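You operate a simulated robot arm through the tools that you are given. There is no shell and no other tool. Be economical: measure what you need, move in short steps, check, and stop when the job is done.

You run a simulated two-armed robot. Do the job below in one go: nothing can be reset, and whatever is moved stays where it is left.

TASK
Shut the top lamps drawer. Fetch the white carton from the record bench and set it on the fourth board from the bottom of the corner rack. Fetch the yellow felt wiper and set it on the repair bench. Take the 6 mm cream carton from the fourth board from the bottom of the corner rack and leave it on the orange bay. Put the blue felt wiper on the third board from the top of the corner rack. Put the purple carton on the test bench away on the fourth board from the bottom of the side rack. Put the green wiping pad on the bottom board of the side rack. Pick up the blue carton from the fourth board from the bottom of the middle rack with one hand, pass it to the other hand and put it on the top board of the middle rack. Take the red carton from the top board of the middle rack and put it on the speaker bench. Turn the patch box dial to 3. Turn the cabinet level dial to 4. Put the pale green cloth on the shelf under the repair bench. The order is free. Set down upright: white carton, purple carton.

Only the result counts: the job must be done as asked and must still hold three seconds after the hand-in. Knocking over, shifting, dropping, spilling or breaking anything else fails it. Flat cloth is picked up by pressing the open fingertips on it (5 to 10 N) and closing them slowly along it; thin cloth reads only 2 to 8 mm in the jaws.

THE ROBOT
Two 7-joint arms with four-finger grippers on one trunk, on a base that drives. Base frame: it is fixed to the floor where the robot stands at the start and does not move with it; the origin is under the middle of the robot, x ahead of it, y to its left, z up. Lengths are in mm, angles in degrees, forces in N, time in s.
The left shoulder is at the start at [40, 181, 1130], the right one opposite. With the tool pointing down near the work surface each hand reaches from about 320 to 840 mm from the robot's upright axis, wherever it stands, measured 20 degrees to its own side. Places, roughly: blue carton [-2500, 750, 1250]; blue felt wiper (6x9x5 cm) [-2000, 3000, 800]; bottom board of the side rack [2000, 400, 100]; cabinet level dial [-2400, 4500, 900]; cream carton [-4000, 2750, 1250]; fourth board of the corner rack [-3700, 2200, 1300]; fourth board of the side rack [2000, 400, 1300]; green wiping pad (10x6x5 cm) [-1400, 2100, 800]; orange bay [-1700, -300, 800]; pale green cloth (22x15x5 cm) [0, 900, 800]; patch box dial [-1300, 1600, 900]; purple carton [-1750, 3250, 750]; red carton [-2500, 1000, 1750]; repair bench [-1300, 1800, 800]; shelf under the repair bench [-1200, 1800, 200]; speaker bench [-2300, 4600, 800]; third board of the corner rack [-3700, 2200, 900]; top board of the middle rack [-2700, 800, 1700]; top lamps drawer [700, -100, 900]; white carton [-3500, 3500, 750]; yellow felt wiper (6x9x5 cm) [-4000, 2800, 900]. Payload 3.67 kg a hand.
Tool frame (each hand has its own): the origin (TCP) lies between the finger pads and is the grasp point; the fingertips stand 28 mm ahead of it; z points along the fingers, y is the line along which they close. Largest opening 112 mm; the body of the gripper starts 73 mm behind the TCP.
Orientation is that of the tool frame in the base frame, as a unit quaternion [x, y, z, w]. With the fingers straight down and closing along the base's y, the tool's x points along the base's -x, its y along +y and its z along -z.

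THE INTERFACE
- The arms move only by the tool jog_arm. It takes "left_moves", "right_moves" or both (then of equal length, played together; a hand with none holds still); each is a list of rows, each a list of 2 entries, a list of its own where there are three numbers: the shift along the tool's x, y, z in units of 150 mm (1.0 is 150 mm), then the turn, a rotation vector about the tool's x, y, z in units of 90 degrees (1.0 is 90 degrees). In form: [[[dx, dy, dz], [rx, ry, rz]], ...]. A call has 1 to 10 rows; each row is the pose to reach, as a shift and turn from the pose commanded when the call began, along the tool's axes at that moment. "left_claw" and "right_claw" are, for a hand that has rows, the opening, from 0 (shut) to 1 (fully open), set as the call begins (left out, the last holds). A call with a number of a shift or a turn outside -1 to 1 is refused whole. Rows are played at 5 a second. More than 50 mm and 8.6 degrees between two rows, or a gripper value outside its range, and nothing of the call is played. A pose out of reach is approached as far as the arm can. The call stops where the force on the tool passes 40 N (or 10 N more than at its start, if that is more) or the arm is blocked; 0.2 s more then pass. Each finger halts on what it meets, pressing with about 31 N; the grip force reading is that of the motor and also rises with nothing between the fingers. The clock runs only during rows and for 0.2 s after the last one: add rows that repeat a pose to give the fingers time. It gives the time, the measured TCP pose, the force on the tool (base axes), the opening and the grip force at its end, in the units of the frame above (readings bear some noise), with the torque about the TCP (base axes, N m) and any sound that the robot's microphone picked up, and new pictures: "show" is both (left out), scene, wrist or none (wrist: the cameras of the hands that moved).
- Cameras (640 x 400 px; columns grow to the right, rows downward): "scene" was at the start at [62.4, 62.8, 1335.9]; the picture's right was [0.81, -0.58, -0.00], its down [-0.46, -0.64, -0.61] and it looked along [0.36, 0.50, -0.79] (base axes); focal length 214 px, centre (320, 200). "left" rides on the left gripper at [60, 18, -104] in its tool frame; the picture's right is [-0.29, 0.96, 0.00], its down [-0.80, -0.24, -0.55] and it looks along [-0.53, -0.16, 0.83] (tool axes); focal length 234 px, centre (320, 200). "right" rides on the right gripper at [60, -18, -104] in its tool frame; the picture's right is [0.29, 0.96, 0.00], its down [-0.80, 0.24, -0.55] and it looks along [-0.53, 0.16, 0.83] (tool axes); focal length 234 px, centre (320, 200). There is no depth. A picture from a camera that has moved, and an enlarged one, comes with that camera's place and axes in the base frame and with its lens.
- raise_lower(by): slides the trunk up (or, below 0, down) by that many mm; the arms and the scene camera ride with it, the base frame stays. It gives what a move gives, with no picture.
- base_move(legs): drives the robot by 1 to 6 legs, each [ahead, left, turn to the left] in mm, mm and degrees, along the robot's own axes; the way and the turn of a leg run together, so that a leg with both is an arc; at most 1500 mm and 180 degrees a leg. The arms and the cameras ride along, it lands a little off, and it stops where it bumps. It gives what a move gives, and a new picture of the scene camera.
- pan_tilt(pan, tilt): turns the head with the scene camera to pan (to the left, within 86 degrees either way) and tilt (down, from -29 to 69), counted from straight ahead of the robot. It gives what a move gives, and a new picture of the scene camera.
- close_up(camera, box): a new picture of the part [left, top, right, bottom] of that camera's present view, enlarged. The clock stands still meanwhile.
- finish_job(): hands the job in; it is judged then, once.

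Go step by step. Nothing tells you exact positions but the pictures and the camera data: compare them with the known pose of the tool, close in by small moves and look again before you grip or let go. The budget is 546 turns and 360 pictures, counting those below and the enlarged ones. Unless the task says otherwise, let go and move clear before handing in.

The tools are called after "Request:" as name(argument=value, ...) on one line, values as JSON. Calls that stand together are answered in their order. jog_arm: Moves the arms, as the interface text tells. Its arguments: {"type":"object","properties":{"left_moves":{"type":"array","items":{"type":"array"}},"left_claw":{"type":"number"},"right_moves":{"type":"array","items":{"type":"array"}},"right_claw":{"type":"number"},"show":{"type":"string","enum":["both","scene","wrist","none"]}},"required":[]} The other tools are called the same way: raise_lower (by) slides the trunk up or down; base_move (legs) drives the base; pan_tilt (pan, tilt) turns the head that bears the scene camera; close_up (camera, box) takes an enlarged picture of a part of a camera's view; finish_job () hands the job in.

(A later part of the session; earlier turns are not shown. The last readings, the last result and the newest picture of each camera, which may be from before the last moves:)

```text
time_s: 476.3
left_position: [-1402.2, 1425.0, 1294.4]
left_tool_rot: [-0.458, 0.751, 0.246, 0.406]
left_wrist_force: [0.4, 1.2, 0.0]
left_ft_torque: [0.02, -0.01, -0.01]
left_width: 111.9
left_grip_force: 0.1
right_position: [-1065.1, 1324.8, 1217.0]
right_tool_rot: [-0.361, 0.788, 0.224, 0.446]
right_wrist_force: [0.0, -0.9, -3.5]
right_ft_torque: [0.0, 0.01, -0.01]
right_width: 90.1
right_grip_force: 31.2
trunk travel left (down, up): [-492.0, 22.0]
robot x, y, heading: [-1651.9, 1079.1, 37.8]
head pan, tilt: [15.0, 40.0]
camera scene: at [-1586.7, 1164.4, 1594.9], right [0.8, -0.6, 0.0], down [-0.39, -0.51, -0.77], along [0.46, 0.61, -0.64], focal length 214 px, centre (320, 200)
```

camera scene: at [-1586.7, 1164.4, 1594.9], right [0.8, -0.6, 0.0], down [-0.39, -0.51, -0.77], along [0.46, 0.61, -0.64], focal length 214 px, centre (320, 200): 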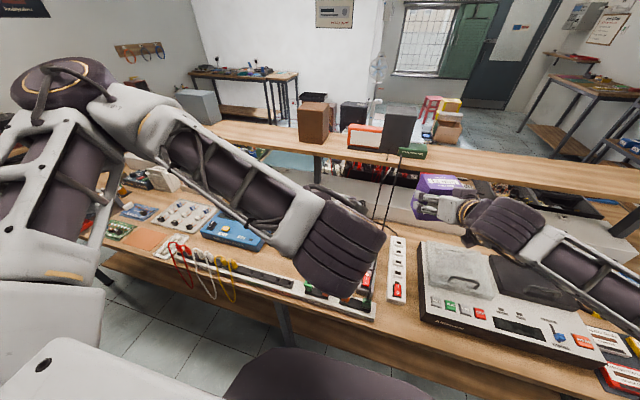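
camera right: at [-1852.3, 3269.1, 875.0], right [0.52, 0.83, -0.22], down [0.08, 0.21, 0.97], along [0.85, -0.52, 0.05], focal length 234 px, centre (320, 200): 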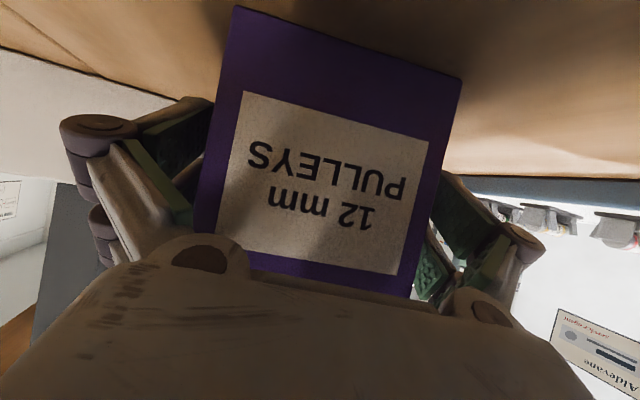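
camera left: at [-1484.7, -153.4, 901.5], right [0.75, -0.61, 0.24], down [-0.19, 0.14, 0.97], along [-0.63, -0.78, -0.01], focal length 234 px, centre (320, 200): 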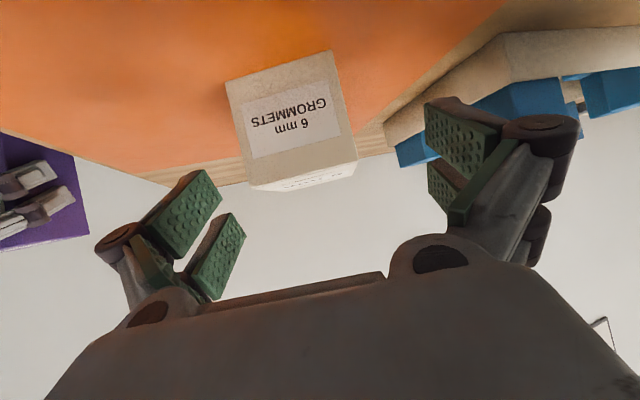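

Request:
jog_arm(left_moves=[[[0, 0, 0], [0, 0.09, 0]], [[0, 0, 0], [0, 0.18, 0]], [[0, 0, 0], [0, 0.27, 0]], [[0, 0, 0], [0, 0.36, 0]], [[0, 0, 0], [0, 0.45, 0]], [[0, 0, 0], [0, 0.54, 0]], [[0, 0, 0], [0, 0.627, 0]]], left_claw=0.6, show="none")

Request:
jog_arm(left_moves=[[[0, 0, 0], [0, 0, 0.09]], [[0, 0, 0], [0, 0, 0.18]], [[0, 0, 0], [0, 0, 0.27]]])

```text
time_s: 477.9
left_position: [-1401.2, 1424.8, 1294.8]
left_tool_rot: [-0.52, 0.854, -0.001, 0.001]
left_wrist_force: [0.4, 0.4, -0.3]
left_ft_torque: [0.0, 0.02, -0.03]
left_width: 67.2
left_grip_force: 0.0
right_position: [-1064.9, 1324.2, 1215.4]
right_tool_rot: [-0.362, 0.788, 0.225, 0.446]
right_wrist_force: [0.3, -0.1, -1.8]
right_ft_torque: [-0.05, 0.03, -0.02]
right_width: 89.9
right_grip_force: 31.5
trunk travel left (down, up): [-492.0, 22.0]
robot x, y, heading: [-1649.5, 1079.0, 37.9]
head pan, tilt: [15.0, 40.0]
```

```text
time_s: 478.7
left_position: [-1401.3, 1422.9, 1294.6]
left_tool_rot: [-0.327, 0.945, -0.001, 0.003]
left_wrist_force: [1.0, 0.4, -0.7]
left_ft_torque: [-0.02, -0.01, 0.01]
left_width: 67.1
left_grip_force: 0.1
right_position: [-1066.8, 1323.2, 1216.7]
right_tool_rot: [-0.362, 0.787, 0.225, 0.446]
right_wrist_force: [0.4, -0.6, -3.4]
right_ft_torque: [-0.04, 0.02, -0.01]
right_width: 89.8
right_grip_force: 31.2
trunk travel left (down, up): [-492.0, 22.0]
robot x, y, heading: [-1651.9, 1077.6, 37.8]
head pan, tilt: [15.0, 40.0]
camera scene: at [-1586.5, 1164.0, 1594.9], right [0.8, -0.6, 0.0], down [-0.39, -0.51, -0.77], along [0.46, 0.61, -0.64], focal length 214 px, centre (320, 200)
camera left: at [-1461.1, 1400.1, 1398.8], right [-0.37, 0.93, 0.0], down [0.77, 0.3, 0.56], along [0.52, 0.2, -0.83], focal length 234 px, centre (320, 200)
```

scene: 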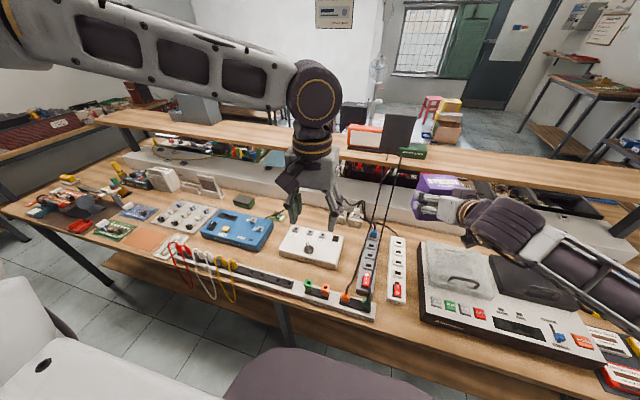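
left: 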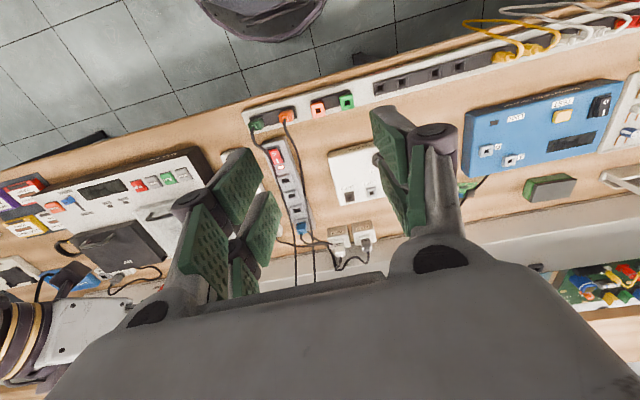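

Request:
close_up(camera="scene", box=[270, 215, 360, 275])

Request:
close_up(camera="scene", box=[190, 180, 310, 250])

```text
6.67 times, centred on (315, 245) of scene
camera zoom: at [-1586.5, 1164.0, 1594.9], right [0.8, -0.6, 0.0], down [-0.39, -0.51, -0.77], along [0.46, 0.61, -0.64], focal length 1430 px, centre (353, -100)
```

zoom: 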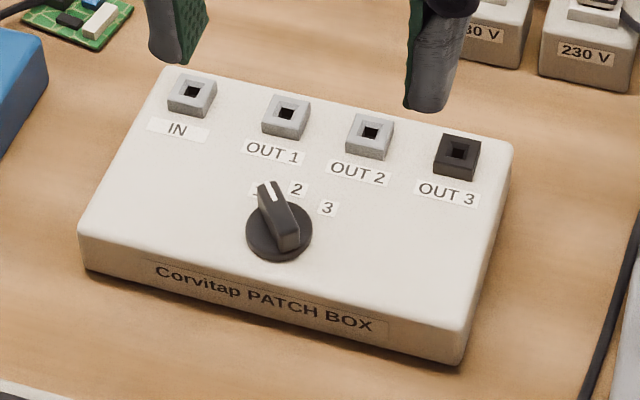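

```text
5.33 times, centred on (250, 215) of scene
camera zoom: at [-1586.5, 1164.0, 1594.9], right [0.8, -0.6, 0.0], down [-0.39, -0.51, -0.77], along [0.46, 0.61, -0.64], focal length 1144 px, centre (693, 120)
```

zoom: 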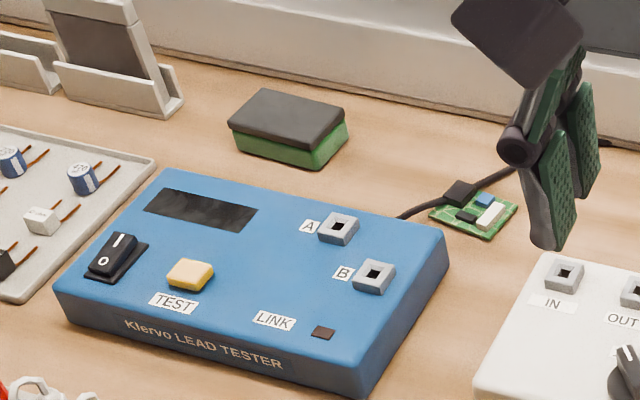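

The patch dial points at 1 now; it must go to 3. I move the left hand above it.

Request:
base_move(legs=[[55, 0, -0.5]])

Request:
raise_lower(by=-120)

Request:
jog_arm(left_moves=[[[-0.2, 0.13, 0.05], [0, 0, 0]], [[-0.4, 0.26, 0.1], [0, 0, 0]], [[-0.6, 0.39, 0.15], [0, 0, 0]], [[-0.8, 0.52, 0.2], [0, 0, 0]], [[-1, 0.64, 0.25], [0, 0, 0]]])

```text
time_s: 479.6
left_position: [-1363.9, 1449.0, 1298.5]
left_tool_rot: [-0.323, 0.946, 0.001, 0.006]
left_wrist_force: [-0.9, -0.8, 0.7]
left_ft_torque: [0.08, -0.06, -0.01]
left_width: 67.2
left_grip_force: 0.0
right_position: [-1028.4, 1345.7, 1221.3]
right_tool_rot: [-0.359, 0.787, 0.225, 0.45]
right_wrist_force: [-1.8, -1.2, -0.7]
right_ft_torque: [-0.05, 0.01, -0.03]
right_width: 90.1
right_grip_force: 31.3
trunk travel left (down, up): [-492.0, 22.0]
robot x, y, heading: [-1614.6, 1114.8, 37.3]
head pan, tilt: [15.0, 40.0]
camera scene: at [-1553.1, 1189.2, 1595.7], right [0.79, -0.61, 0.0], down [-0.39, -0.51, -0.77], along [0.47, 0.61, -0.64], focal length 214 px, centre (320, 200)
```

scene: 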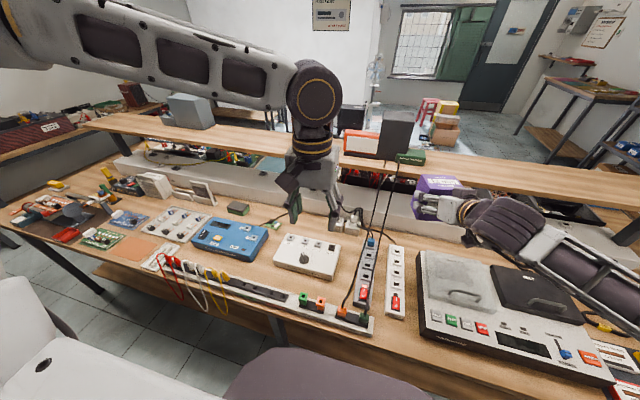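

```text
time_s: 481.1
left_position: [-1356.0, 1453.6, 1174.0]
left_tool_rot: [-0.324, 0.946, -0.001, 0.003]
left_wrist_force: [0.1, 0.4, -0.1]
left_ft_torque: [0.02, -0.03, -0.01]
left_width: 67.2
left_grip_force: 0.1
right_position: [-1021.7, 1349.9, 1095.8]
right_tool_rot: [-0.359, 0.789, 0.224, 0.446]
right_wrist_force: [0.5, 0.2, -1.9]
right_ft_torque: [-0.04, 0.05, -0.01]
right_width: 89.5
right_grip_force: 31.0
trunk travel left (down, up): [-372.0, 142.0]
robot x, y, heading: [-1609.5, 1112.6, 37.4]
head pan, tilt: [15.0, 40.0]
```

```text
time_s: 482.3
left_position: [-1296.8, 1622.3, 1137.8]
left_tool_rot: [-0.325, 0.946, -0.001, 0.002]
left_wrist_force: [0.7, 0.1, 0.5]
left_ft_torque: [-0.02, 0.02, 0.0]
left_width: 67.4
left_grip_force: 0.0
right_position: [-1022.3, 1351.5, 1096.2]
right_tool_rot: [-0.358, 0.789, 0.222, 0.447]
right_wrist_force: [0.3, 0.4, -1.9]
right_ft_torque: [-0.02, 0.0, 0.0]
right_width: 89.7
right_grip_force: 31.1
trunk travel left (down, up): [-372.0, 142.0]
robot x, y, heading: [-1615.5, 1113.5, 37.2]
head pan, tilt: [15.0, 40.0]
camera scene: at [-1543.7, 1196.6, 1473.8], right [0.79, -0.61, 0.0], down [-0.39, -0.51, -0.77], along [0.47, 0.61, -0.64], focal length 214 px, centre (320, 200)
camera left: at [-1357.4, 1598.4, 1240.8], right [-0.36, 0.93, 0.0], down [0.77, 0.3, 0.56], along [0.52, 0.2, -0.83], focal length 234 px, centre (320, 200)
```

scene: 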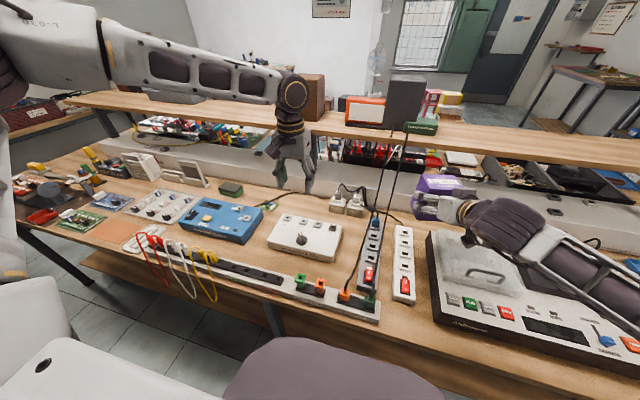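
left: 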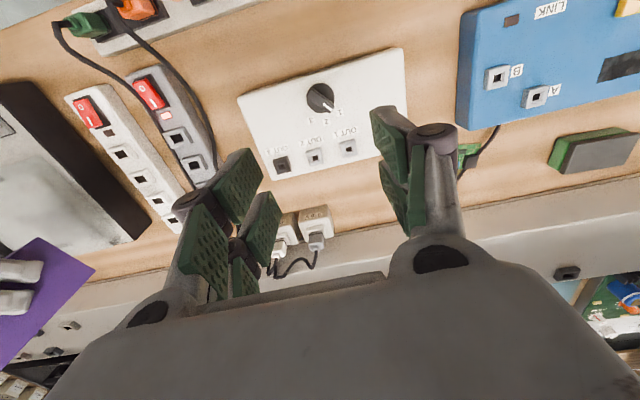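

Request:
close_up(camera="left", box=[290, 70, 360, 130])

```text
6.67 times, centred on (325, 100) of left
camera zoom: at [-1357.4, 1598.4, 1240.8], right [-0.36, 0.93, 0.0], down [0.77, 0.3, 0.56], along [0.52, 0.2, -0.83], focal length 1561 px, centre (287, 867)
```

zoom: 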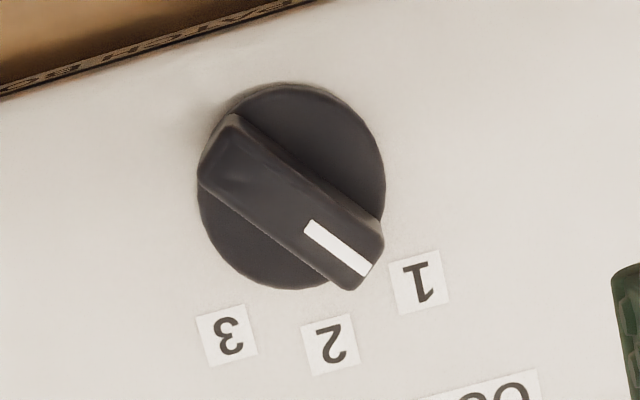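

The pointer is at 1; 3 lies 80° clockwise. I rotate the hand to grip the pointer bar crosswise and descend.

Request:
jog_arm(left_moves=[[[-0.01, 0, 0.2], [0, 0, -0.09]], [[-0.02, 0, 0.4], [0, 0, -0.18]], [[-0.03, 0, 0.6], [0, 0, -0.27]], [[-0.035, 0, 0.8], [0, 0, -0.36]], [[-0.035, 0, 0.95], [0, 0, -0.41]]], left_claw=0.4, show="wrist")

```text
time_s: 483.5
left_position: [-1293.9, 1627.5, 994.1]
left_tool_rot: [-0.607, 0.794, -0.001, 0.004]
left_wrist_force: [0.9, 0.5, 0.3]
left_ft_torque: [-0.01, 0.01, -0.01]
left_width: 44.8
left_grip_force: 0.1
right_position: [-1022.3, 1350.1, 1095.7]
right_tool_rot: [-0.358, 0.789, 0.223, 0.448]
right_wrist_force: [-0.5, -0.2, -2.9]
right_ft_torque: [-0.04, 0.03, 0.0]
right_width: 90.0
right_grip_force: 31.1
trunk travel left (down, up): [-372.0, 142.0]
robot x, y, heading: [-1608.5, 1113.0, 37.4]
head pan, tilt: [15.0, 40.0]
camera left: at [-1328.0, 1572.2, 1098.6], right [-0.85, 0.53, 0.0], down [0.44, 0.7, 0.56], along [0.3, 0.47, -0.83], focal length 234 px, centre (320, 200)
```

left: 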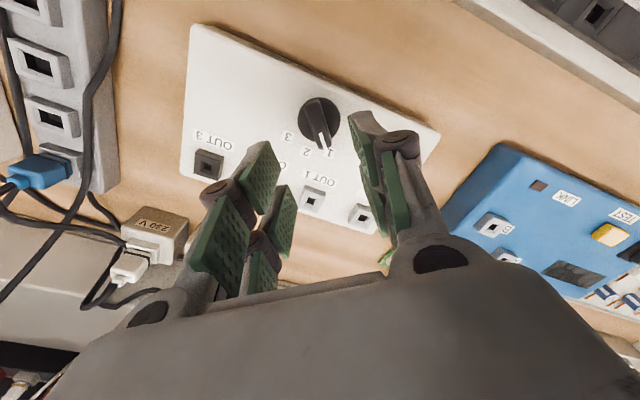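

Request:
jog_arm(left_moves=[[[0.02, 0, 0.25], [0, 0, 0]], [[0.027, 0, 0.45], [0, 0, 0]], [[0.027, 0, 0.57], [0, 0, 0]]], show="wrist")

```text
time_s: 484.3
left_position: [-1292.4, 1622.5, 909.0]
left_tool_rot: [-0.606, 0.795, -0.001, 0.003]
left_wrist_force: [-0.6, -0.6, 0.4]
left_ft_torque: [0.0, -0.03, -0.03]
left_width: 44.9
left_grip_force: 0.0
right_position: [-1021.7, 1349.7, 1094.5]
right_tool_rot: [-0.359, 0.789, 0.224, 0.446]
right_wrist_force: [-0.7, 0.3, -1.5]
right_ft_torque: [-0.01, -0.01, -0.01]
right_width: 89.8
right_grip_force: 30.8
trunk travel left (down, up): [-372.0, 142.0]
robot x, y, heading: [-1609.6, 1118.0, 37.4]
head pan, tilt: [15.0, 40.0]
camera left: at [-1326.8, 1568.2, 1013.2], right [-0.85, 0.53, 0.0], down [0.44, 0.7, 0.56], along [0.3, 0.47, -0.83], focal length 234 px, centre (320, 200)
```

left: 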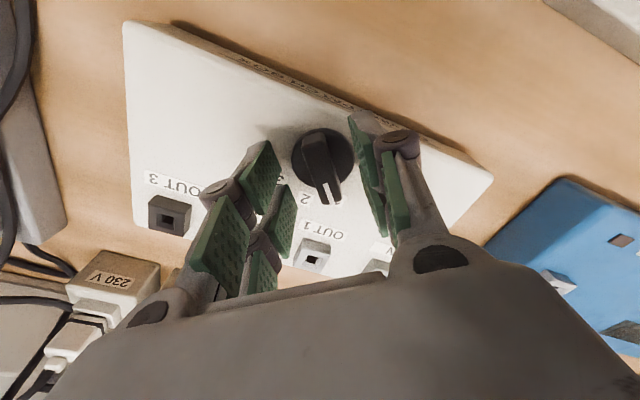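

Request:
jog_arm(left_moves=[[[0, 0, 0.03], [0, 0, 0]], [[0, 0, 0.055], [0, 0, 0]]], show="none")

Request:
jog_arm(left_moves=[[[0, 0, 0], [0, 0, 0]], [[0, 0, 0], [0, 0, 0]]], left_claw=0, show="wrist")

```text
time_s: 484.9
left_position: [-1291.2, 1622.1, 901.9]
left_tool_rot: [-0.607, 0.795, -0.001, 0.003]
left_wrist_force: [0.4, 0.3, 0.2]
left_ft_torque: [-0.01, -0.03, 0.0]
left_width: 45.0
left_grip_force: 0.1
right_position: [-1021.4, 1350.4, 1095.2]
right_tool_rot: [-0.359, 0.788, 0.224, 0.447]
right_wrist_force: [-0.5, 0.3, -2.2]
right_ft_torque: [-0.04, 0.04, 0.0]
right_width: 89.9
right_grip_force: 30.6
trunk travel left (down, up): [-372.0, 142.0]
robot x, y, heading: [-1613.4, 1112.5, 37.4]
head pan, tilt: [15.0, 40.0]
```

```text
time_s: 485.5
left_position: [-1294.1, 1621.9, 900.8]
left_tool_rot: [-0.606, 0.795, 0.0, 0.003]
left_wrist_force: [-5.6, 2.9, -0.3]
left_ft_torque: [0.3, -0.06, 0.05]
left_width: 14.1
left_grip_force: 44.9
right_position: [-1022.7, 1350.7, 1095.3]
right_tool_rot: [-0.359, 0.789, 0.223, 0.447]
right_wrist_force: [0.5, 0.2, -1.5]
right_ft_torque: [0.0, -0.01, -0.04]
right_width: 90.0
right_grip_force: 31.0
trunk travel left (down, up): [-372.0, 142.0]
robot x, y, heading: [-1608.1, 1111.1, 37.4]
head pan, tilt: [15.0, 40.0]
camera left: at [-1327.8, 1568.1, 1004.8], right [-0.85, 0.53, 0.0], down [0.44, 0.7, 0.56], along [0.3, 0.47, -0.83], focal length 234 px, centre (320, 200)
```

left: 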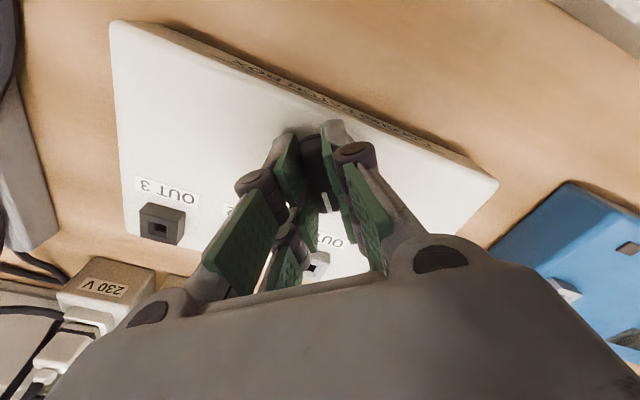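

Gripped. I turn clockwise about 79°.

Request:
jog_arm(left_moves=[[[0, 0, 0], [0, 0, 0.088]], [[0, 0, 0], [0, 0, 0.176]], [[0, 0, 0], [0, 0, 0.264]], [[0, 0, 0], [0, 0, 0.352]], [[0, 0, 0], [0, 0, 0.44]], [[0, 0, 0], [0, 0, 0.528]], [[0, 0, 0], [0, 0, 0.616]], [[0, 0, 0], [0, 0, 0.704]], [[0, 0, 0], [0, 0, 0.792]], [[0, 0, 0], [0, 0, 0.88]]], show="wrist")

```text
time_s: 487.7
left_position: [-1295.5, 1625.2, 901.8]
left_tool_rot: [0.04, 0.999, 0.001, 0.002]
left_wrist_force: [-19.6, 21.8, 3.2]
left_ft_torque: [0.56, 0.59, 0.62]
left_width: 14.0
left_grip_force: 44.8
right_position: [-1023.8, 1353.4, 1096.2]
right_tool_rot: [-0.359, 0.788, 0.222, 0.447]
right_wrist_force: [0.0, -0.3, -2.0]
right_ft_torque: [-0.05, 0.0, 0.02]
right_width: 89.9
right_grip_force: 30.7
trunk travel left (down, up): [-372.0, 142.0]
robot x, y, heading: [-1610.4, 1116.0, 36.9]
head pan, tilt: [15.0, 40.0]
camera left: at [-1355.1, 1646.6, 1004.9], right [0.36, 0.93, 0.01], down [0.77, -0.3, 0.56], along [0.52, -0.2, -0.83], focal length 234 px, centre (320, 200)
```

left: 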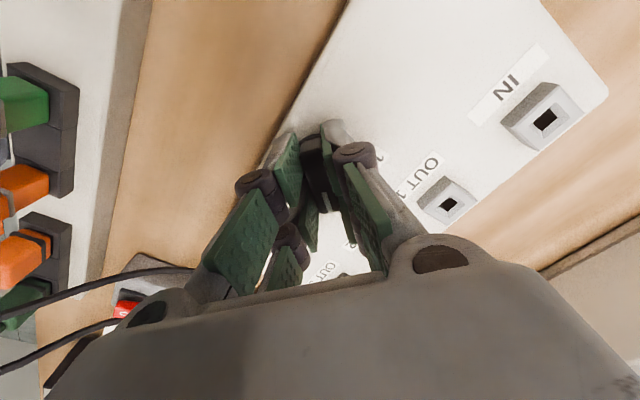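

Request:
jog_arm(left_moves=[[[0, 0, 0], [0, 0, 0]], [[0, 0, -0.2], [0, 0, 0]], [[0, 0, -0.5], [0, 0, 0]], [[0, 0, -0.8], [0, 0, 0]]], left_claw=0.4, show="none")

Request:
close_up(camera="left", box=[260, 70, 380, 180])

```text
time_s: 488.7
left_position: [-1292.2, 1620.3, 1022.7]
left_tool_rot: [0.041, 0.999, 0.001, 0.003]
left_wrist_force: [-0.3, 0.0, 0.3]
left_ft_torque: [0.01, 0.03, -0.01]
left_width: 44.8
left_grip_force: 0.0
right_position: [-1021.3, 1349.5, 1095.4]
right_tool_rot: [-0.359, 0.788, 0.224, 0.446]
right_wrist_force: [0.0, -0.1, -1.9]
right_ft_torque: [0.0, 0.01, 0.01]
right_width: 90.1
right_grip_force: 30.7
trunk travel left (down, up): [-372.0, 142.0]
robot x, y, heading: [-1610.4, 1116.3, 37.1]
head pan, tilt: [15.0, 40.0]
```

```text
3.64 times, centred on (320, 125) of left
camera zoom: at [-1352.7, 1642.1, 1126.4], right [0.36, 0.93, 0.0], down [0.77, -0.3, 0.56], along [0.52, -0.2, -0.83], focal length 852 px, centre (320, 473)
```

zoom: 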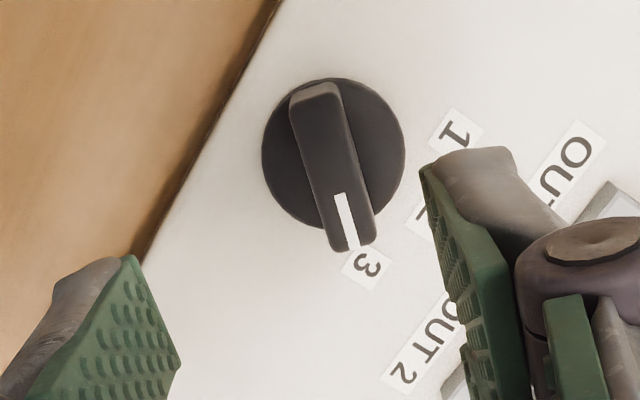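

The dial now points at 3. I raise the hands and sidestep left to the green pad.

Request:
raise_lower(by=140)

Request:
jog_arm(left_moves=[[[0.1, 0, -0.2], [0, 0, -0.09]], [[0.2, 0, -0.4], [0, 0, -0.18]], [[0.3, 0, -0.6], [0, 0, -0.27]], [[0.4, 0, -0.7], [0, 0, -0.36]], [[0.5, 0, -0.7], [0, 0, -0.45]]], left_claw=1, show="none")

Request:
base_move(legs=[[0, 500, 0]])

Request:
pan_tilt(pan=10, tilt=45)

```text
time_s: 490.4
left_position: [-1293.3, 1621.4, 1161.7]
left_tool_rot: [0.041, 0.999, 0.001, 0.003]
left_wrist_force: [-0.7, 0.1, -0.9]
left_ft_torque: [0.01, -0.02, 0.03]
left_width: 44.8
left_grip_force: 0.1
right_position: [-1022.0, 1350.3, 1235.9]
right_tool_rot: [-0.359, 0.788, 0.224, 0.447]
right_wrist_force: [0.2, 0.2, -1.6]
right_ft_torque: [-0.02, 0.01, 0.04]
right_width: 89.7
right_grip_force: 31.2
trunk travel left (down, up): [-512.0, 2.0]
robot x, y, heading: [-1609.1, 1113.1, 37.8]
head pan, tilt: [15.0, 40.0]
```

```text
time_s: 491.6
left_position: [-1369.2, 1625.7, 1266.7]
left_tool_rot: [-0.309, 0.951, 0.0, 0.003]
left_wrist_force: [-1.1, 0.7, -0.5]
left_ft_torque: [0.01, -0.06, -0.02]
left_width: 112.2
left_grip_force: 0.0
right_position: [-1023.5, 1349.7, 1235.8]
right_tool_rot: [-0.359, 0.788, 0.223, 0.447]
right_wrist_force: [0.1, -0.2, -1.4]
right_ft_torque: [0.0, 0.03, 0.0]
right_width: 90.1
right_grip_force: 30.8
trunk travel left (down, up): [-512.0, 2.0]
robot x, y, heading: [-1611.1, 1115.7, 37.3]
head pan, tilt: [15.0, 40.0]
```

```text
time_s: 494.6
left_position: [-1673.8, 2023.9, 1266.9]
left_tool_rot: [-0.309, 0.951, 0.001, 0.003]
left_wrist_force: [-0.7, -0.4, -0.6]
left_ft_torque: [0.02, 0.02, -0.03]
left_width: 112.1
left_grip_force: 0.0
right_position: [-1326.4, 1747.6, 1236.6]
right_tool_rot: [-0.36, 0.788, 0.224, 0.446]
right_wrist_force: [-0.1, -0.9, -2.6]
right_ft_torque: [-0.04, 0.02, 0.02]
right_width: 90.0
right_grip_force: 31.0
trunk travel left (down, up): [-512.0, 2.0]
robot x, y, heading: [-1917.2, 1513.9, 37.5]
head pan, tilt: [15.0, 40.0]
camera scene: at [-1848.0, 1591.9, 1614.1], right [0.79, -0.61, 0.0], down [-0.39, -0.51, -0.77], along [0.47, 0.61, -0.64], focal length 214 px, centre (320, 200)
```

scene: 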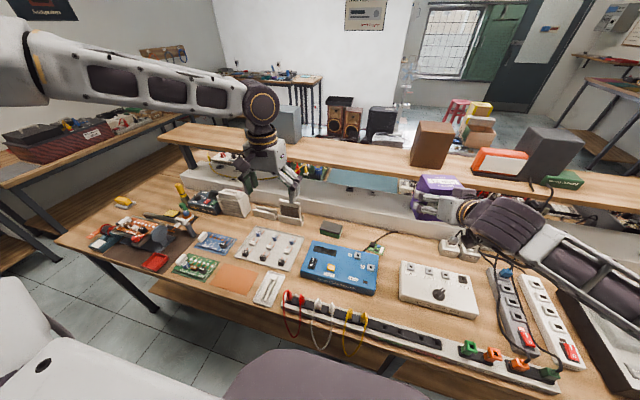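

```text
time_s: 495.3
left_position: [-1673.1, 2024.5, 1266.5]
left_tool_rot: [-0.309, 0.951, 0.0, 0.003]
left_wrist_force: [-0.4, 0.7, 0.5]
left_ft_torque: [-0.01, 0.02, 0.02]
left_width: 112.3
left_grip_force: 0.0
right_position: [-1327.3, 1747.9, 1235.6]
right_tool_rot: [-0.36, 0.788, 0.224, 0.446]
right_wrist_force: [-0.2, -0.4, -1.9]
right_ft_torque: [-0.04, 0.02, -0.01]
right_width: 90.0
right_grip_force: 31.5
trunk travel left (down, up): [-512.0, 2.0]
robot x, y, heading: [-1919.0, 1514.5, 37.5]
head pan, tilt: [10.0, 45.0]
camera scene: at [-1845.7, 1585.5, 1606.8], right [0.74, -0.68, 0.0], down [-0.48, -0.52, -0.71], along [0.48, 0.52, -0.71], focal length 214 px, centre (320, 200)
```

scene: 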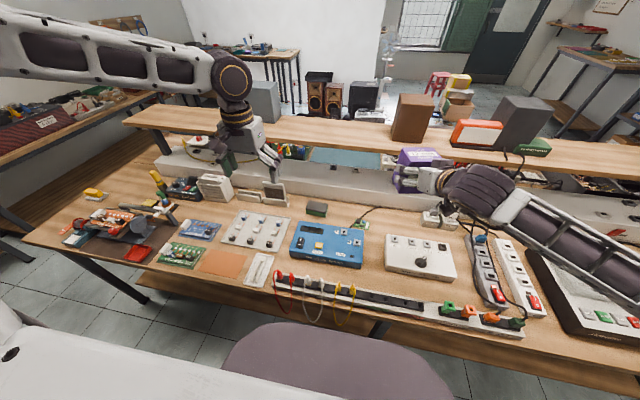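

Request:
close_up(camera="scene", box=[285, 185, 355, 235])

```text
8.00 times, centred on (320, 210) of scene
camera zoom: at [-1845.7, 1585.5, 1606.8], right [0.74, -0.68, 0.0], down [-0.48, -0.52, -0.71], along [0.48, 0.52, -0.71], focal length 1716 px, centre (320, 120)
```

zoom: 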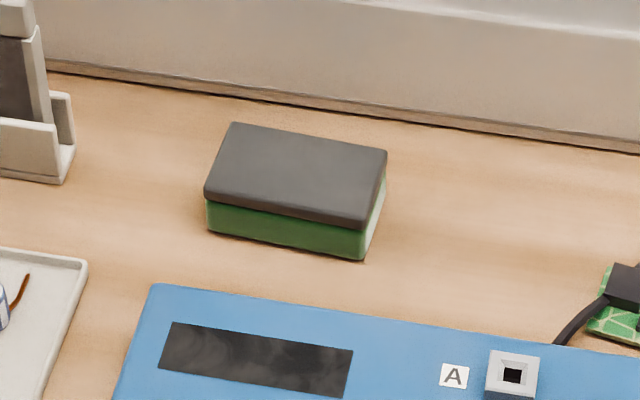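

The pad is 10×6 cm, long side along the bench. I first lift the purple carton out of the way, then lower the trunk and bring the left hand over the pad, turned 90°.

Request:
jog_arm(right_moves=[[[-0.12, 0, -0.22], [0, 0, 0]], [[-0.24, 0, -0.45], [0, 0, 0]], [[-0.36, 0, -0.67], [0, 0, 0]], [[-0.484, 0, -0.895], [0, 0, 0]]], left_moves=[[[0, 0, 0], [0, 0, -0.09]], [[0, 0, 0], [0, 0, -0.18]], [[0, 0, 0], [0, 0, -0.27]], [[0, 0, 0], [0, 0, -0.36]]], show="none")

Request:
raise_lower(by=-240)

Request:
jog_arm(left_moves=[[[0, 0, 0], [0, 0, -0.09]], [[0, 0, 0], [0, 0, -0.18]], [[0, 0, 0], [0, 0, -0.27]], [[0, 0, 0], [0, 0, -0.36]], [[0, 0, 0], [0, 0, -0.45]], [[0, 0, 0], [0, 0, -0.54]]])

```text
time_s: 496.3
left_position: [-1673.4, 2023.7, 1267.1]
left_tool_rot: [-0.563, 0.827, 0.0, 0.003]
left_wrist_force: [-0.9, 0.1, 0.8]
left_ft_torque: [0.03, -0.03, 0.01]
left_width: 112.0
left_grip_force: 0.1
right_position: [-1375.2, 1682.5, 1366.8]
right_tool_rot: [-0.36, 0.788, 0.224, 0.447]
right_wrist_force: [0.9, 0.1, -1.6]
right_ft_torque: [-0.03, 0.04, 0.01]
right_width: 89.9
right_grip_force: 31.5
trunk travel left (down, up): [-512.0, 2.0]
robot x, y, heading: [-1915.3, 1512.5, 37.7]
head pan, tilt: [10.0, 45.0]
```

```text
time_s: 498.8
left_position: [-1673.2, 2023.2, 1027.2]
left_tool_rot: [-0.562, 0.827, 0.0, 0.002]
left_wrist_force: [-0.5, -0.4, -0.8]
left_ft_torque: [0.03, 0.03, 0.01]
left_width: 112.1
left_grip_force: 0.1
right_position: [-1373.0, 1684.2, 1125.8]
right_tool_rot: [-0.359, 0.788, 0.223, 0.447]
right_wrist_force: [0.1, -0.1, -1.7]
right_ft_torque: [0.0, 0.04, -0.01]
right_width: 89.7
right_grip_force: 30.8
trunk travel left (down, up): [-272.0, 242.0]
robot x, y, heading: [-1914.6, 1509.2, 37.6]
head pan, tilt: [10.0, 45.0]
```

```text
time_s: 500.2
left_position: [-1672.9, 2024.1, 1027.8]
left_tool_rot: [0.853, -0.521, 0.001, -0.003]
left_wrist_force: [0.0, -0.1, 0.3]
left_ft_torque: [0.0, 0.0, 0.01]
left_width: 112.5
left_grip_force: 0.0
right_position: [-1374.3, 1683.9, 1127.3]
right_tool_rot: [-0.359, 0.789, 0.224, 0.446]
right_wrist_force: [-0.4, 0.2, -1.5]
right_ft_torque: [-0.03, 0.01, -0.01]
right_width: 90.0
right_grip_force: 30.5
trunk travel left (down, up): [-272.0, 242.0]
robot x, y, heading: [-1918.4, 1510.7, 37.3]
head pan, tilt: [10.0, 45.0]
camera scene: at [-1845.9, 1585.5, 1367.4], right [0.74, -0.68, 0.0], down [-0.48, -0.52, -0.71], along [0.48, 0.52, -0.71], focal length 214 px, centre (320, 200)
camera left: at [-1663.5, 1960.8, 1131.3], right [-0.98, -0.18, -0.01], down [-0.15, 0.82, 0.56], along [-0.1, 0.55, -0.83], focal length 234 px, centre (320, 200)
```

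scene: 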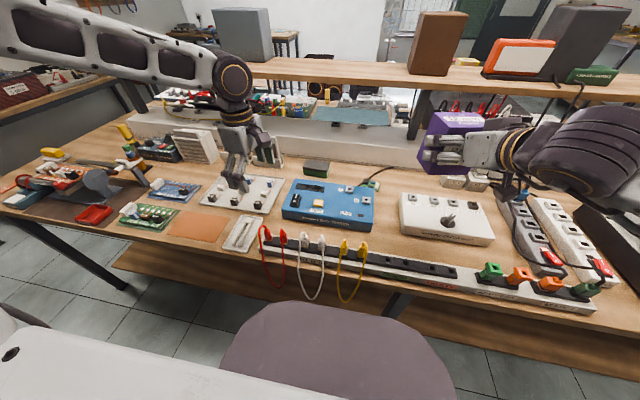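
left: 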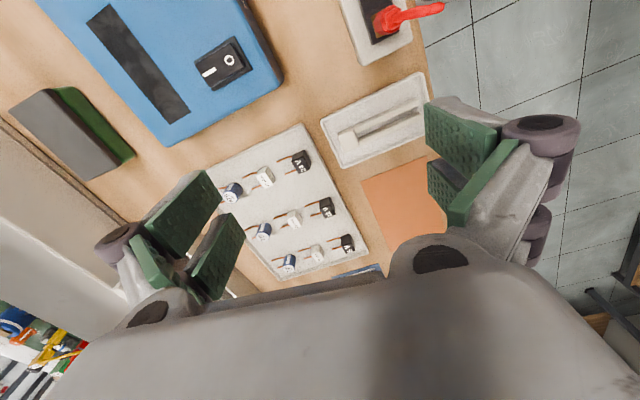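

Request:
jog_arm(left_moves=[[[0.04, -0.2, 0], [0, 0, -0.03]], [[0.08, -0.4, 0], [0, 0, -0.06]], [[0.12, -0.6, 0], [0, 0, -0.09]], [[0.16, -0.8, 0], [0, 0, -0.11]], [[0.2, -1, 0], [0, 0, -0.11]]], show="none")

Request:
jog_arm(left_moves=[[[0, -0.2, 0], [0, 0, 0]], [[0, -0.4, 0], [0, 0, 0]], [[0, -0.6, 0], [0, 0, 0]], [[0, -0.8, 0], [0, 0, 0]], [[-0.05, -1, 0], [0, 0, 0]]])

```text
time_s: 501.4
left_position: [-1524.2, 2065.7, 1027.5]
left_tool_rot: [0.895, -0.446, 0.001, -0.001]
left_wrist_force: [0.1, -0.4, 0.3]
left_ft_torque: [-0.02, 0.02, -0.01]
left_width: 112.1
left_grip_force: 0.0
right_position: [-1371.4, 1685.1, 1126.8]
right_tool_rot: [-0.36, 0.788, 0.224, 0.446]
right_wrist_force: [0.6, 0.2, -1.9]
right_ft_torque: [0.01, 0.0, 0.0]
right_width: 89.5
right_grip_force: 31.2
trunk travel left (down, up): [-272.0, 242.0]
robot x, y, heading: [-1916.4, 1510.9, 37.5]
head pan, tilt: [10.0, 45.0]
```

```text
time_s: 502.6
left_position: [-1519.6, 2134.2, 1031.0]
left_tool_rot: [0.895, -0.447, 0.002, -0.003]
left_wrist_force: [-0.8, -1.2, -0.1]
left_ft_torque: [0.0, -0.01, 0.02]
left_width: 112.0
left_grip_force: 0.1
left hand out of reach, approached as far as the arm can: row 1, 2, 3, 4, 5
right_position: [-1372.9, 1682.8, 1126.0]
right_tool_rot: [-0.359, 0.788, 0.224, 0.447]
right_wrist_force: [0.7, 0.1, -1.4]
right_ft_torque: [-0.04, 0.03, -0.03]
right_width: 89.7
right_grip_force: 31.0
trunk travel left (down, up): [-272.0, 242.0]
robot x, y, heading: [-1916.9, 1512.5, 37.5]
head pan, tilt: [10.0, 45.0]
camera scene: at [-1846.1, 1585.6, 1367.4], right [0.74, -0.68, 0.0], down [-0.48, -0.52, -0.71], along [0.48, 0.52, -0.71], focal length 214 px, centre (320, 200)
camera left: at [-1499.2, 2073.6, 1135.3], right [-0.94, -0.34, -0.01], down [-0.29, 0.78, 0.55], along [-0.19, 0.52, -0.83], focal length 234 px, centre (320, 200)
```

scene: 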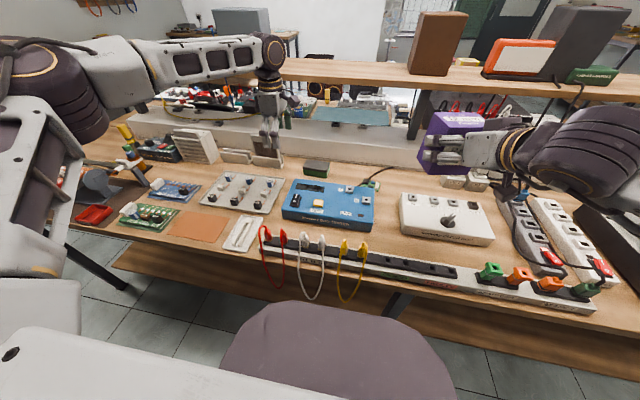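
left: 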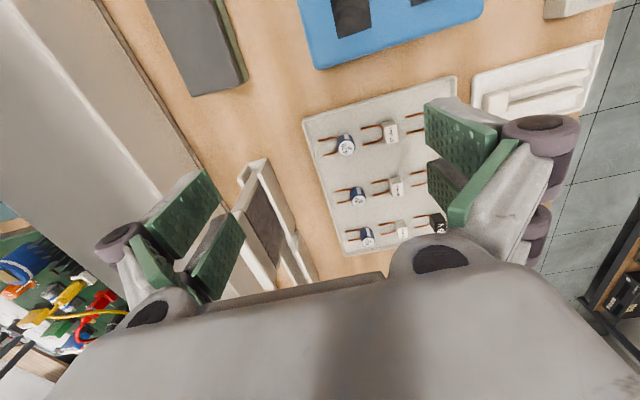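

Request:
base_move(legs=[[75, 0, 0]])

Request:
jog_arm(left_moves=[[[0.2, 0, 0], [0, 0, 0]], [[0.4, 0, 0], [0, 0, 0]], [[0.6, 0, 0], [0, 0, 0]]], show="wrist")

```text
time_s: 503.6
left_position: [-1460.5, 2179.2, 1030.0]
left_tool_rot: [0.895, -0.447, 0.002, -0.002]
left_wrist_force: [1.6, 1.1, -0.8]
left_ft_torque: [-0.04, 0.03, -0.05]
left_width: 112.0
left_grip_force: 0.1
right_position: [-1316.3, 1729.0, 1125.7]
right_tool_rot: [-0.36, 0.789, 0.224, 0.445]
right_wrist_force: [0.2, 0.9, -2.1]
right_ft_torque: [0.02, 0.04, -0.02]
right_width: 90.0
right_grip_force: 30.2
trunk travel left (down, up): [-272.0, 242.0]
robot x, y, heading: [-1863.5, 1557.4, 37.4]
head pan, tilt: [10.0, 45.0]
camera scene: at [-1787.5, 1630.4, 1367.3], right [0.74, -0.68, 0.0], down [-0.48, -0.52, -0.71], along [0.48, 0.52, -0.71], focal length 214 px, centre (320, 200)
```

scene: 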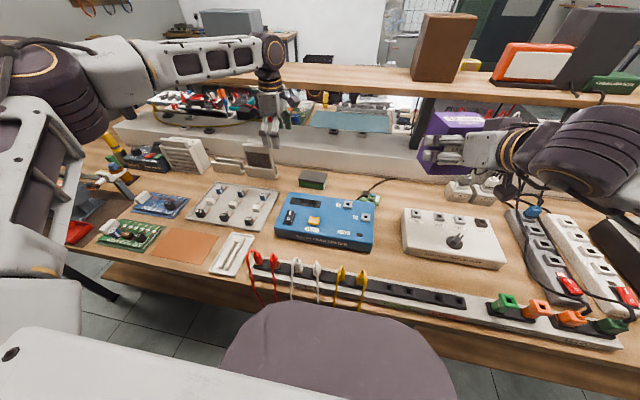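

```text
time_s: 504.4
left_position: [-1453.2, 2109.3, 1031.2]
left_tool_rot: [0.895, -0.447, 0.003, -0.003]
left_wrist_force: [-0.9, 0.2, 0.0]
left_ft_torque: [-0.01, 0.01, 0.0]
left_width: 112.2
left_grip_force: 0.1
left hand out of reach, approached as far as the arm can: row 1, 2, 3
right_position: [-1317.6, 1727.0, 1127.1]
right_tool_rot: [-0.359, 0.789, 0.223, 0.447]
right_wrist_force: [-0.2, 0.2, -1.5]
right_ft_torque: [-0.03, 0.04, -0.01]
right_width: 89.7
right_grip_force: 30.7
trunk travel left (down, up): [-272.0, 242.0]
robot x, y, heading: [-1858.6, 1552.5, 37.6]
head pan, tilt: [10.0, 45.0]
camera left: at [-1433.4, 2050.0, 1136.2], right [-0.94, -0.35, -0.01], down [-0.29, 0.78, 0.55], along [-0.18, 0.52, -0.83], focal length 234 px, centre (320, 200)
```

left: 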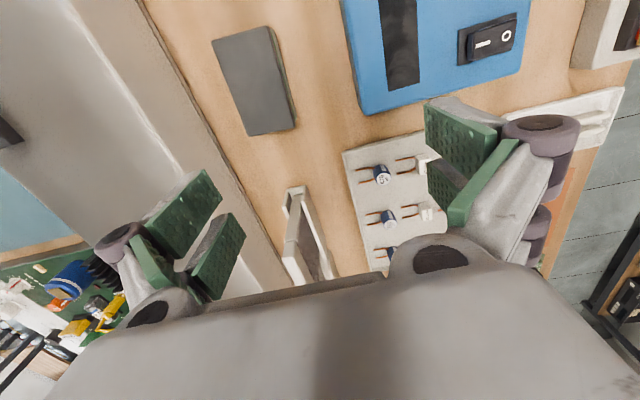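

The wrist is limiting at 90° yaw. I relax the yaw to about 65° and try to get above the pad.

Request:
jog_arm(left_moves=[[[0, 0, 0], [0, 0, 0.09]], [[0, 0, 0], [0, 0, 0.18]], [[0, 0, 0], [0, 0, 0.27]]], show="none")

Request:
jog_arm(left_moves=[[[0.02, -0.15, 0.1], [0, 0, 0]], [[0.04, -0.3, 0.2], [0, 0, 0]], [[0.06, -0.45, 0.3], [0, 0, 0]]], show="wrist")

```text
time_s: 505.2
left_position: [-1453.8, 2109.7, 1031.7]
left_tool_rot: [0.78, -0.626, 0.001, -0.004]
left_wrist_force: [1.0, -0.3, 0.1]
left_ft_torque: [0.0, -0.05, 0.01]
left_width: 112.0
left_grip_force: 0.1
right_position: [-1317.2, 1728.1, 1127.1]
right_tool_rot: [-0.359, 0.789, 0.223, 0.447]
right_wrist_force: [0.7, 0.5, -2.0]
right_ft_torque: [-0.03, 0.06, 0.03]
right_width: 89.7
right_grip_force: 30.8
trunk travel left (down, up): [-272.0, 242.0]
robot x, y, heading: [-1860.3, 1554.6, 37.6]
head pan, tilt: [10.0, 45.0]
```

```text
time_s: 506.0
left_position: [-1454.9, 2112.8, 997.7]
left_tool_rot: [0.781, -0.625, 0.002, -0.004]
left_wrist_force: [0.5, -0.5, -0.3]
left_ft_torque: [-0.02, -0.02, 0.0]
left_width: 111.7
left_grip_force: 0.0
left hand out of reach, approached as far as the arm can: row 1, 2, 3
right_position: [-1315.6, 1727.6, 1125.9]
right_tool_rot: [-0.359, 0.788, 0.224, 0.448]
right_wrist_force: [-0.7, -0.4, -1.5]
right_ft_torque: [-0.03, 0.03, 0.01]
right_width: 89.9
right_grip_force: 31.3
trunk travel left (down, up): [-272.0, 242.0]
robot x, y, heading: [-1857.4, 1554.5, 37.7]
head pan, tilt: [10.0, 45.0]
camera left: at [-1461.6, 2048.8, 1101.6], right [-1.0, 0.07, -0.01], down [0.06, 0.83, 0.56], along [0.05, 0.56, -0.83], focal length 234 px, centre (320, 200)
```

left: 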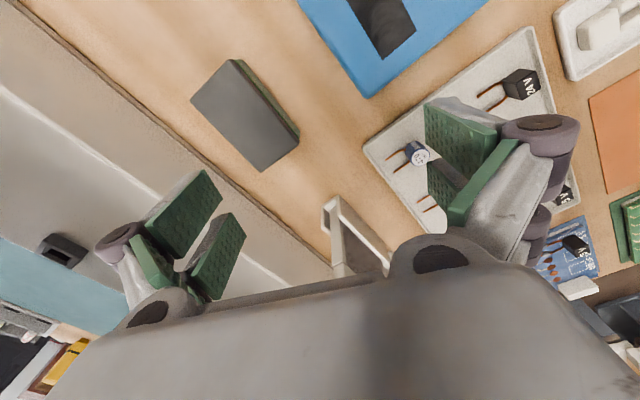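

Request:
jog_arm(left_moves=[[[0, 0, 0.25], [0, 0, 0]], [[0, 0, 0.45], [0, 0, 0]]], show="none")

Request:
jog_arm(left_moves=[[[0.02, -0.15, 0], [0, 0, 0]], [[0.04, -0.3, 0], [0, 0, 0]], [[0.06, -0.45, 0], [0, 0, 0]]], show="both")

```text
time_s: 506.6
left_position: [-1466.4, 2111.8, 933.4]
left_tool_rot: [0.781, -0.625, 0.002, -0.004]
left_wrist_force: [-0.5, 0.6, 0.0]
left_ft_torque: [0.0, -0.04, 0.0]
left_width: 111.9
left_grip_force: 0.1
left hand out of reach, approached as far as the arm can: row 1, 2
right_position: [-1316.7, 1727.3, 1125.6]
right_tool_rot: [-0.359, 0.789, 0.223, 0.446]
right_wrist_force: [0.3, 0.2, -1.5]
right_ft_torque: [0.0, 0.06, 0.01]
right_width: 89.7
right_grip_force: 30.8
trunk travel left (down, up): [-272.0, 242.0]
robot x, y, heading: [-1861.1, 1555.6, 37.5]
head pan, tilt: [10.0, 45.0]
```

```text
time_s: 507.4
left_position: [-1463.2, 2113.6, 952.0]
left_tool_rot: [0.78, -0.626, 0.001, -0.003]
left_wrist_force: [-0.2, 0.3, -0.2]
left_ft_torque: [-0.02, -0.01, 0.01]
left_width: 112.0
left_grip_force: 0.0
left hand out of reach, approached as far as the arm can: row 1, 2, 3
right_position: [-1316.0, 1728.1, 1126.6]
right_tool_rot: [-0.359, 0.788, 0.223, 0.447]
right_wrist_force: [-0.6, -0.4, -1.7]
right_ft_torque: [0.01, 0.01, -0.02]
right_width: 89.6
right_grip_force: 30.7
trunk travel left (down, up): [-272.0, 242.0]
robot x, y, heading: [-1856.4, 1552.9, 37.5]
head pan, tilt: [10.0, 45.0]
camera scene: at [-1788.6, 1629.5, 1367.5], right [0.74, -0.68, 0.0], down [-0.48, -0.52, -0.71], along [0.48, 0.52, -0.71], focal length 214 px, centre (320, 200)
camera left: at [-1469.3, 2050.3, 1055.8], right [-1.0, 0.07, -0.01], down [0.06, 0.83, 0.56], along [0.05, 0.56, -0.83], focal length 234 px, centre (320, 200)
```

scene: 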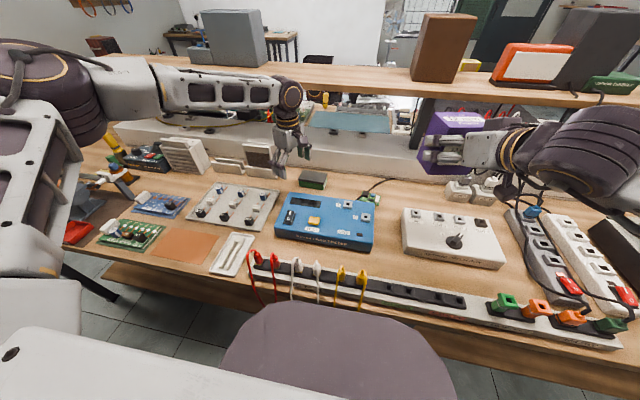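
left: 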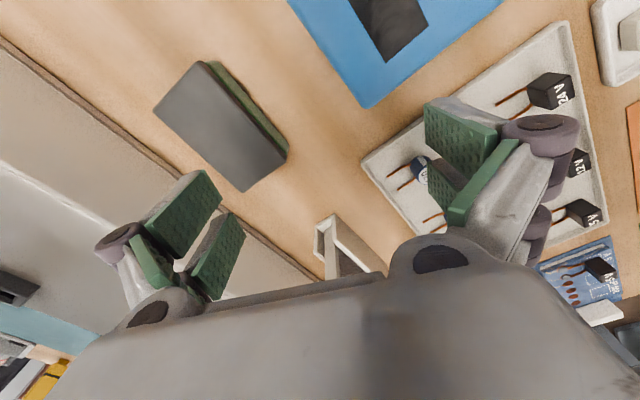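

Request:
jog_arm(left_moves=[[[0, 0, -0.1], [0, 0, 0.09]], [[0, 0, -0.2], [0, 0, 0.18]], [[0, 0, -0.2], [0, 0, 0.27]], [[0, 0, -0.2], [0, 0, 0.36]], [[0, 0, -0.2], [0, 0, 0.45]], [[0, 0, -0.2], [0, 0, 0.54]], [[0, 0, -0.2], [0, 0, 0.63]], [[0, 0, -0.2], [0, 0, 0.7]]], show="none")

Request:
jog_arm(left_moves=[[[-0.15, -0.1, 0], [0, 0, 0]], [[-0.3, -0.2, 0], [0, 0, 0]], [[-0.45, -0.33, 0], [0, 0, 0]]], show="both")

```text
time_s: 509.2
left_position: [-1465.4, 2113.9, 979.3]
left_tool_rot: [-0.338, 0.941, 0.0, 0.004]
left_wrist_force: [1.4, -0.4, 0.6]
left_ft_torque: [-0.02, -0.01, -0.04]
left_width: 111.9
left_grip_force: 0.1
right_position: [-1316.1, 1728.0, 1125.0]
right_tool_rot: [-0.36, 0.788, 0.224, 0.447]
right_wrist_force: [-0.2, -0.4, -2.0]
right_ft_torque: [-0.01, 0.01, -0.03]
right_width: 89.8
right_grip_force: 31.1
trunk travel left (down, up): [-272.0, 242.0]
robot x, y, heading: [-1860.0, 1556.9, 37.5]
head pan, tilt: [10.0, 45.0]
```

```text
time_s: 510.0
left_position: [-1457.4, 2117.1, 987.8]
left_tool_rot: [-0.338, 0.941, 0.0, 0.005]
left_wrist_force: [0.3, -0.3, -0.2]
left_ft_torque: [-0.03, 0.0, 0.0]
left_width: 111.8
left_grip_force: 0.2
left hand out of reach, approached as far as the arm can: row 1, 2, 3
right_position: [-1316.8, 1728.5, 1126.1]
right_tool_rot: [-0.359, 0.788, 0.224, 0.447]
right_wrist_force: [-0.1, -0.8, -1.7]
right_ft_torque: [-0.04, 0.01, -0.02]
right_width: 89.9
right_grip_force: 31.5
trunk travel left (down, up): [-272.0, 242.0]
robot x, y, heading: [-1857.5, 1555.4, 37.8]
head pan, tilt: [10.0, 45.0]
camera scene: at [-1788.4, 1629.7, 1367.4], right [0.74, -0.68, 0.0], down [-0.48, -0.52, -0.71], along [0.48, 0.52, -0.71], focal length 214 px, centre (320, 200)
camera left: at [-1515.9, 2090.6, 1092.0], right [-0.39, 0.92, 0.0], down [0.76, 0.32, 0.56], along [0.52, 0.22, -0.83], focal length 234 px, centre (320, 200)
```

scene: 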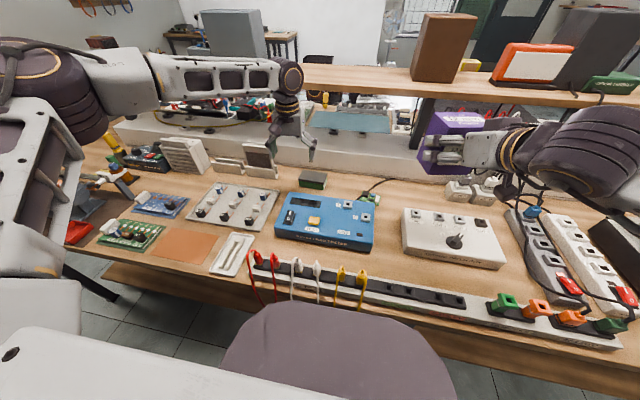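
left: 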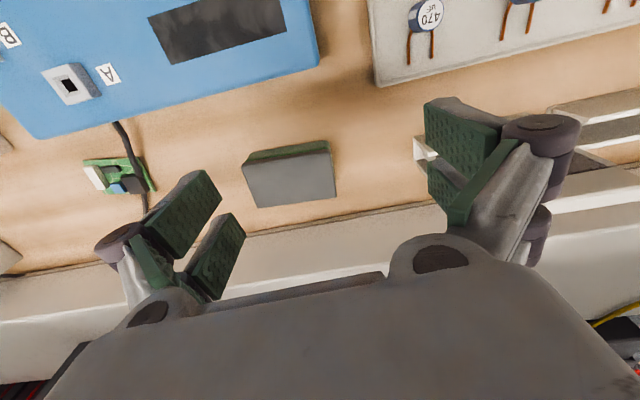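

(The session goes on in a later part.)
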